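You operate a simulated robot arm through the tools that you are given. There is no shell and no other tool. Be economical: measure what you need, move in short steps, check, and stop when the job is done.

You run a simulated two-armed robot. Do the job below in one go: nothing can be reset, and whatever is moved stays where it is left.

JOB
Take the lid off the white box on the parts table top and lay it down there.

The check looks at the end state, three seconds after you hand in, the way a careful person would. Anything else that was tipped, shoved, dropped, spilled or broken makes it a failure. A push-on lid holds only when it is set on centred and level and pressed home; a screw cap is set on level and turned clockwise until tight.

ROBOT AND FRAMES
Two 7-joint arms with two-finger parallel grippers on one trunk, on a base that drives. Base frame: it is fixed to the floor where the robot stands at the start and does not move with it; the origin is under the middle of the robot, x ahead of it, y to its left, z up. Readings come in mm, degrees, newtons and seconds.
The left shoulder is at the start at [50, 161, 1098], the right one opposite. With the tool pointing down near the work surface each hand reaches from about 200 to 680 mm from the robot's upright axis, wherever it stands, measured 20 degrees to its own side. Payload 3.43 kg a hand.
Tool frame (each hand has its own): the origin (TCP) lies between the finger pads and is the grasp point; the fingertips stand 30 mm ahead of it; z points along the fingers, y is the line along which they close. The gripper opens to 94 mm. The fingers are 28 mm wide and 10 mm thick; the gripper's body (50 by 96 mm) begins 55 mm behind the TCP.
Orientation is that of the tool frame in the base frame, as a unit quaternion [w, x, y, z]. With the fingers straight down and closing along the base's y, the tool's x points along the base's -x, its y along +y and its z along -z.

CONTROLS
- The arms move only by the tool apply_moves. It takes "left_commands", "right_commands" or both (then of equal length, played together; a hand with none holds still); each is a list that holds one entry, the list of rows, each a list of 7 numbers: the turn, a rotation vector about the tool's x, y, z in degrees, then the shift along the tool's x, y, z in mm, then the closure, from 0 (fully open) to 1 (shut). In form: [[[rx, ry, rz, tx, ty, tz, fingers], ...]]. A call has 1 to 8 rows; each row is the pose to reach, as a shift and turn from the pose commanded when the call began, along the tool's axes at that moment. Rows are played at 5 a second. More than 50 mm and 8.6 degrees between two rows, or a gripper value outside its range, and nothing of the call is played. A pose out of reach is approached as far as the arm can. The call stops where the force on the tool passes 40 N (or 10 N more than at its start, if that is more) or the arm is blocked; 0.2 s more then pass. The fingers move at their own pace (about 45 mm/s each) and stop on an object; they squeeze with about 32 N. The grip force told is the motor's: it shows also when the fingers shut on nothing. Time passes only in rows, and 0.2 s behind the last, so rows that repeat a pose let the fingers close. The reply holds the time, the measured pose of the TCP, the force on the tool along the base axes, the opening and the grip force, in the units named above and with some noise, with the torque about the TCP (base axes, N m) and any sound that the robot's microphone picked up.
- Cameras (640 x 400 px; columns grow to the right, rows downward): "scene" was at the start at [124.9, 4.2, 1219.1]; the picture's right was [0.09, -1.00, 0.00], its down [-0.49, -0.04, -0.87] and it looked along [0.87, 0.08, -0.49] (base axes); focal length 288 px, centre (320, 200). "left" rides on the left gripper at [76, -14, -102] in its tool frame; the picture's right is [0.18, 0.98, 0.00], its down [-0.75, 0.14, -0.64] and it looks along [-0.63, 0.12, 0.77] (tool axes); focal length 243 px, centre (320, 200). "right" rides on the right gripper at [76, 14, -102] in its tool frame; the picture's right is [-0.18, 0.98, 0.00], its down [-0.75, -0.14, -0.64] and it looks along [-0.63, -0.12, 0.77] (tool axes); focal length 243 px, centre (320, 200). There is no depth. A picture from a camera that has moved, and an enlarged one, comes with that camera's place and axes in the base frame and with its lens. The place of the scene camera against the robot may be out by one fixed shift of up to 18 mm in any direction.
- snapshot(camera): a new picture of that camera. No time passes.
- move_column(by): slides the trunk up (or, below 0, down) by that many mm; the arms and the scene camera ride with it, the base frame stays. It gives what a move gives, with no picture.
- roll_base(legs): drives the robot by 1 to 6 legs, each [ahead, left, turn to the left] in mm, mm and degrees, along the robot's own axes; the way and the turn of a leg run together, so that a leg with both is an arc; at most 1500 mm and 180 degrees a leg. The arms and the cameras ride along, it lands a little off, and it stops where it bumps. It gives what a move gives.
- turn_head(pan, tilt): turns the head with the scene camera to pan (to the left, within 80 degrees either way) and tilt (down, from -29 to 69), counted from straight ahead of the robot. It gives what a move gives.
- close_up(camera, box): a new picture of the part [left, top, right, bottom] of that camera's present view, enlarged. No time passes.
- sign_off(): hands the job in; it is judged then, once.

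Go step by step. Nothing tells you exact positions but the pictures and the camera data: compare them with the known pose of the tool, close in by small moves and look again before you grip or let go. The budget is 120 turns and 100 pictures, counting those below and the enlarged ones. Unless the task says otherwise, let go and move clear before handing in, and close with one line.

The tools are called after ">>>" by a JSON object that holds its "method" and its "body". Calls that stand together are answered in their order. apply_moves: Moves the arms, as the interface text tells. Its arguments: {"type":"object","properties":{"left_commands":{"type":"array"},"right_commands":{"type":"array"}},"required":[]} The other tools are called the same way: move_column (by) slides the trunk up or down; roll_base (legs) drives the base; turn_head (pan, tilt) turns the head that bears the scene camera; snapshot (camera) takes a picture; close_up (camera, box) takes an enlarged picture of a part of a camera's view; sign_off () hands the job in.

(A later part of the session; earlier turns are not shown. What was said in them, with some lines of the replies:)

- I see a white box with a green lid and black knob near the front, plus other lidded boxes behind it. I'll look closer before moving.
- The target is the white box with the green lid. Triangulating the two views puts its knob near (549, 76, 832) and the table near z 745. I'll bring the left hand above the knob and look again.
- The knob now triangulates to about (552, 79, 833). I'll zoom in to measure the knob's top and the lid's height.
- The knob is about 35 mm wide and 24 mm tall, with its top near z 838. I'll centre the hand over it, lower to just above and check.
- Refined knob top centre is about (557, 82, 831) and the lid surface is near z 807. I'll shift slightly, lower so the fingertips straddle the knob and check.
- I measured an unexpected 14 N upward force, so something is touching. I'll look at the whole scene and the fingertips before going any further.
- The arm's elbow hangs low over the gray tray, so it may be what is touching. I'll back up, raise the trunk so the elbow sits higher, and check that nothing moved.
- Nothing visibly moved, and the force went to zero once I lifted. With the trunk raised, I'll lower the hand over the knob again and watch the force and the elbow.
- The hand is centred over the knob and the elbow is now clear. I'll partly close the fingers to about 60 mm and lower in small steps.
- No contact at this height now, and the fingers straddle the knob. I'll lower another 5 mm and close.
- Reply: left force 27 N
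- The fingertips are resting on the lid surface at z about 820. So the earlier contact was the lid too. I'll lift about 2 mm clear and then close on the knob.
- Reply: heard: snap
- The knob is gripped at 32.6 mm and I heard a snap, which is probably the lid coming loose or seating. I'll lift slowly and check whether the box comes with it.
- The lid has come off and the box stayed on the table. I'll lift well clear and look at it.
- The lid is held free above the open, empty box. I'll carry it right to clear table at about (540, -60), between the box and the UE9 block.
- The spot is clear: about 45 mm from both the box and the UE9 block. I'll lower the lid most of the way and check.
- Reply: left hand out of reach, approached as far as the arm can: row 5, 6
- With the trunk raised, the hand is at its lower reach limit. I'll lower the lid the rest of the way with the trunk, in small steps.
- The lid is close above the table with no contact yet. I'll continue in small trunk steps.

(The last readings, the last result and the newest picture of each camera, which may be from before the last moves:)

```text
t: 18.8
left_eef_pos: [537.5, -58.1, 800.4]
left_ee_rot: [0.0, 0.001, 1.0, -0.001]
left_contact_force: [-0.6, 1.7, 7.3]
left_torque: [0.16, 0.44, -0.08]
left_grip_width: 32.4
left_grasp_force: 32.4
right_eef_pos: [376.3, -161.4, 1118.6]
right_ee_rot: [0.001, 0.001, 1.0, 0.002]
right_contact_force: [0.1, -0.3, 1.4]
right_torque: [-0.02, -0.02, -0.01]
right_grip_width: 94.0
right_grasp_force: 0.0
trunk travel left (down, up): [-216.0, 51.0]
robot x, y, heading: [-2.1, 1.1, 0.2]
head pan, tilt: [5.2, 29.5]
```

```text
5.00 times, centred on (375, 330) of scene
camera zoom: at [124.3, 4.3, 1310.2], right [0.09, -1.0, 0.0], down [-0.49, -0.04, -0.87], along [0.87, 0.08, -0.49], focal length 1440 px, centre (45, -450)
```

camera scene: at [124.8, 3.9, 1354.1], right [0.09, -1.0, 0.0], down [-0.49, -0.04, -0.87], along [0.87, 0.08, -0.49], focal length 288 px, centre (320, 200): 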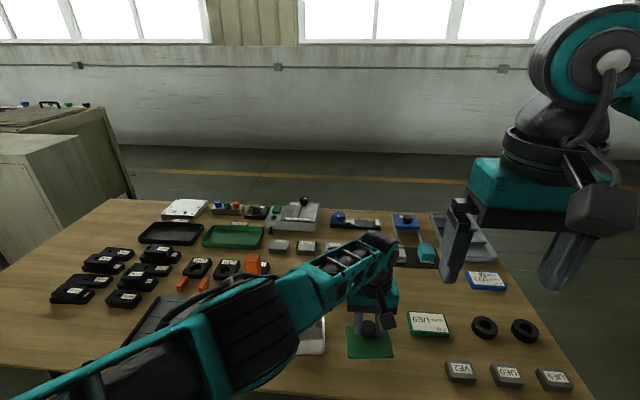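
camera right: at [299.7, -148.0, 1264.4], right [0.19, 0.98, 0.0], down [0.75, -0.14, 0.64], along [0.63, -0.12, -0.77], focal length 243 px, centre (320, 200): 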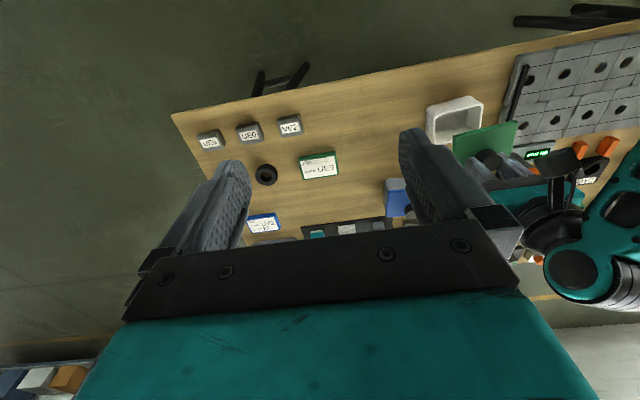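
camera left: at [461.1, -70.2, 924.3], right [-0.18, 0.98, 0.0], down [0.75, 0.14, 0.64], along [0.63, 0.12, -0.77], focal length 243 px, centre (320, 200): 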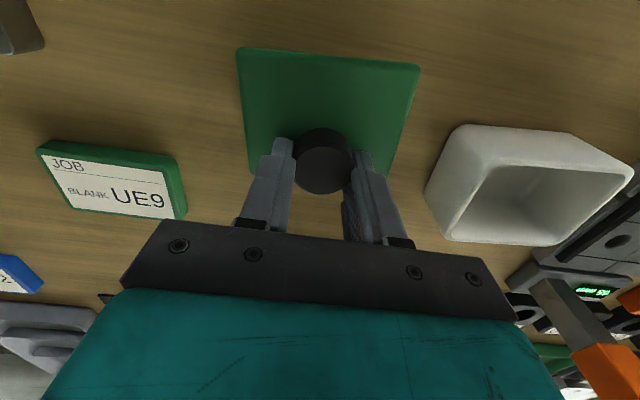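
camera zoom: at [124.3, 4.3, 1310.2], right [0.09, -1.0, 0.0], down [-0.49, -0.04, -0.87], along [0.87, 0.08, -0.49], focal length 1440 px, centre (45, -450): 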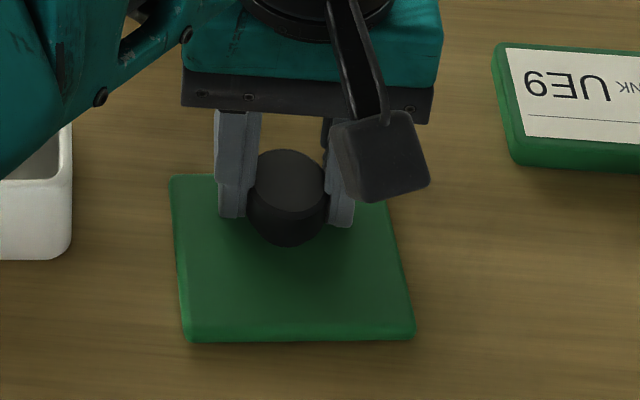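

The lid is resting on the table with light contact of 7 N. I'll open the fingers slightly to let go.

>>> {"method": "apply_moves", "body": {"left_commands": [[[0, 0, 0, 0, 0, 0, 0.55], [0, 0, 0, 0, 0, 0, 0.42], [0, 0, 0, 0, 0, 0, 0.42]]]}}

>>> {"method": "close_up", "body": {"camera": "scene", "box": [320, 290, 430, 370]}}

```text
t: 19.6
left_eef_pos: [538.9, -56.6, 801.0]
left_ee_rot: [0.0, 0.001, 1.0, 0.0]
left_contact_force: [0.6, -0.6, -0.6]
left_torque: [0.02, -0.03, 0.04]
left_grip_width: 54.3
left_grasp_force: 0.1
right_eef_pos: [376.7, -160.7, 1118.5]
right_ee_rot: [-0.001, 0.001, 1.0, 0.001]
right_contact_force: [0.0, -0.7, 0.4]
right_torque: [0.02, 0.02, 0.01]
right_grip_width: 94.0
right_grasp_force: 0.0
trunk travel left (down, up): [-216.0, 51.0]
robot x, y, heading: [-1.7, -1.7, -0.2]
head pan, tilt: [5.2, 29.5]
```

```text
5.00 times, centred on (375, 330) of scene
camera zoom: at [124.8, 4.2, 1310.0], right [0.09, -1.0, 0.0], down [-0.49, -0.04, -0.87], along [0.87, 0.08, -0.49], focal length 1440 px, centre (45, -450)
```

zoom: 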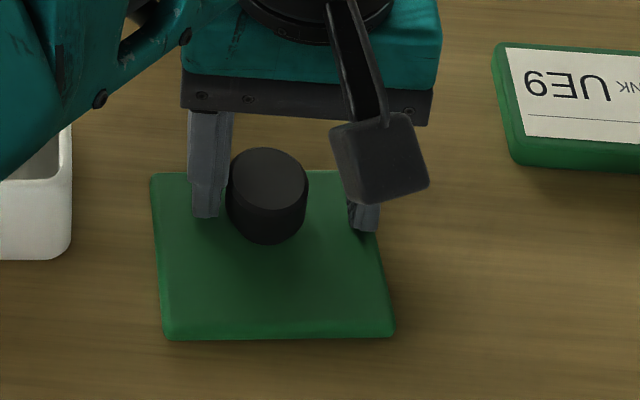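

The lid is released and lying flat. I'll rise straight up and clear.

>>> {"method": "apply_moves", "body": {"left_commands": [[[0, 0, 0, 0, 3, -1, 0.42], [0, 0, 0, 0, 3, -10, 0.42], [0, 0, 0, 0, 3, -30, 0.42], [0, 0, 0, 0, 3, -60, 0.42], [0, 0, 0, 0, 3, -95, 0.42], [0, 0, 0, 0, 3, -130, 0.42], [0, 0, 0, 30, 40, -150, 0.42], [0, 0, 0, 60, 80, -150, 0.42]]]}}

>>> {"method": "snapshot", "body": {"camera": "scene"}}

>>> {"method": "snapshot", "body": {"camera": "right"}}

```text
refused: row 7 steps farther than a row can; nothing moved
```

```text
56 pictures are left
camera scene: at [124.8, 4.2, 1310.0], right [0.09, -1.0, 0.0], down [-0.49, -0.04, -0.87], along [0.87, 0.08, -0.49], focal length 288 px, centre (320, 200)
```

scene: 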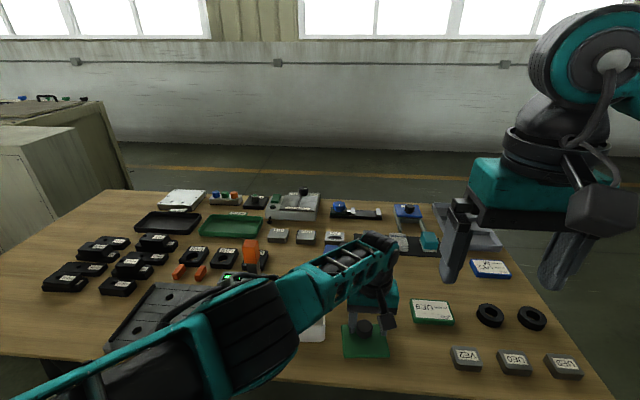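

```text
55 pictures are left
camera right: at [299.6, -148.0, 1220.4], right [0.19, 0.98, 0.0], down [0.75, -0.14, 0.64], along [0.63, -0.12, -0.77], focal length 243 px, centre (320, 200)
```

right: 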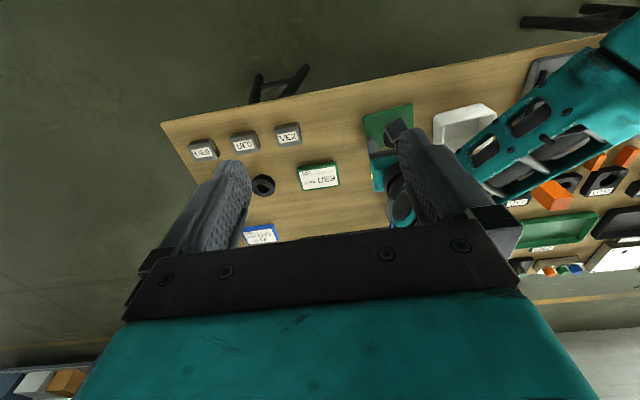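

The last row's step was too long, so that call was refused and nothing moved. I'll rise in shorter steps.

>>> {"method": "apply_moves", "body": {"left_commands": [[[0, 0, 0, 0, 3, -1, 0.42], [0, 0, 0, 0, 3, -10, 0.42], [0, 0, 0, 0, 3, -30, 0.42], [0, 0, 0, 0, 3, -60, 0.42], [0, 0, 0, 0, 3, -95, 0.42], [0, 0, 0, 0, 3, -130, 0.42], [0, 0, 0, 0, 3, -165, 0.42], [0, 0, 0, 0, 3, -200, 0.42]]]}}

>>> {"method": "apply_moves", "body": {"left_commands": [[[0, 0, 0, 25, 30, 0, 0.3], [0, 0, 0, 50, 60, 0, 0.2], [0, 0, 0, 75, 90, 0, 0], [0, 0, 0, 100, 125, 0, 0], [0, 0, 0, 130, 160, 0, 0], [0, 0, 0, 150, 190, 0, 0], [0, 0, 0, 150, 190, 0, 0]]]}}

>>> {"method": "snapshot", "body": {"camera": "scene"}}

>>> {"method": "close_up", "body": {"camera": "scene", "box": [260, 270, 440, 380]}}

```text
t: 21.4
left_eef_pos: [537.0, -54.5, 1000.6]
left_ee_rot: [0.001, 0.001, 1.0, 0.0]
left_contact_force: [0.4, -0.4, 1.1]
left_torque: [0.01, 0.0, 0.01]
left_grip_width: 54.4
left_grasp_force: 0.0
right_eef_pos: [376.5, -162.3, 1117.6]
right_ee_rot: [0.001, 0.002, 1.0, 0.0]
right_contact_force: [0.2, 0.2, 0.0]
right_torque: [0.02, 0.02, -0.01]
right_grip_width: 94.0
right_grasp_force: 0.1
trunk travel left (down, up): [-216.0, 51.0]
robot x, y, heading: [6.5, -2.0, -0.0]
head pan, tilt: [5.2, 29.5]
```

```text
t: 23.0
left_eef_pos: [386.4, 138.5, 999.3]
left_ee_rot: [0.0, 0.001, 1.0, 0.0]
left_contact_force: [1.0, 0.1, 1.1]
left_torque: [0.01, -0.02, 0.0]
left_grip_width: 93.9
left_grasp_force: 0.0
right_eef_pos: [376.7, -161.1, 1117.6]
right_ee_rot: [0.001, 0.002, 1.0, 0.001]
right_contact_force: [-0.6, 0.2, 0.0]
right_torque: [-0.02, -0.03, 0.01]
right_grip_width: 94.0
right_grasp_force: 0.1
trunk travel left (down, up): [-216.0, 51.0]
robot x, y, heading: [0.9, 0.8, 0.1]
head pan, tilt: [5.2, 29.5]
```

```text
54 pictures are left
camera scene: at [125.0, 3.9, 1310.0], right [0.09, -1.0, 0.0], down [-0.49, -0.04, -0.87], along [0.87, 0.08, -0.49], focal length 288 px, centre (320, 200)
```

scene: 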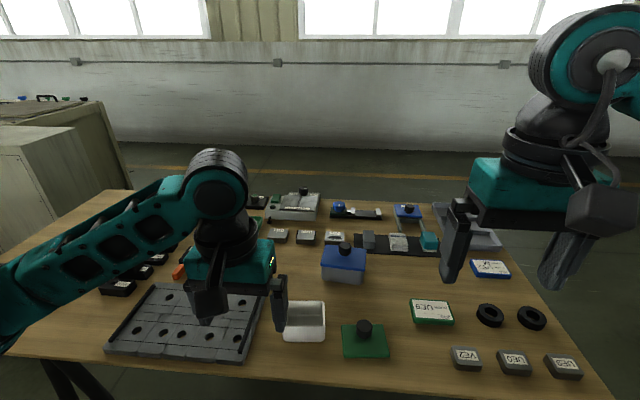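

```text
3.56 times, centred on (350, 325) of scene
camera zoom: at [125.0, 3.9, 1310.0], right [0.09, -1.0, 0.0], down [-0.49, -0.04, -0.87], along [0.87, 0.08, -0.49], focal length 1024 px, centre (213, -244)
```

zoom: 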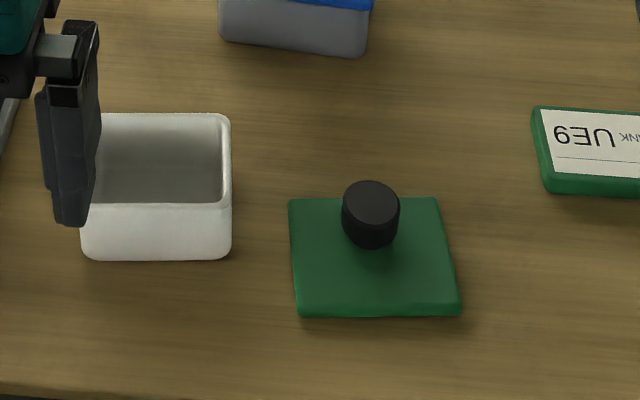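

The lid lies flat on the table beside the open white box. The hand is empty and clear, and nothing else looks moved, so I'm handing in.

>>> {"method": "sign_off", "body": {}}

```text
The job is handed in.
```

The green lid is off the white box and lies flat on the parts table to the right of it; as far as the last pictures show, nothing else was disturbed.
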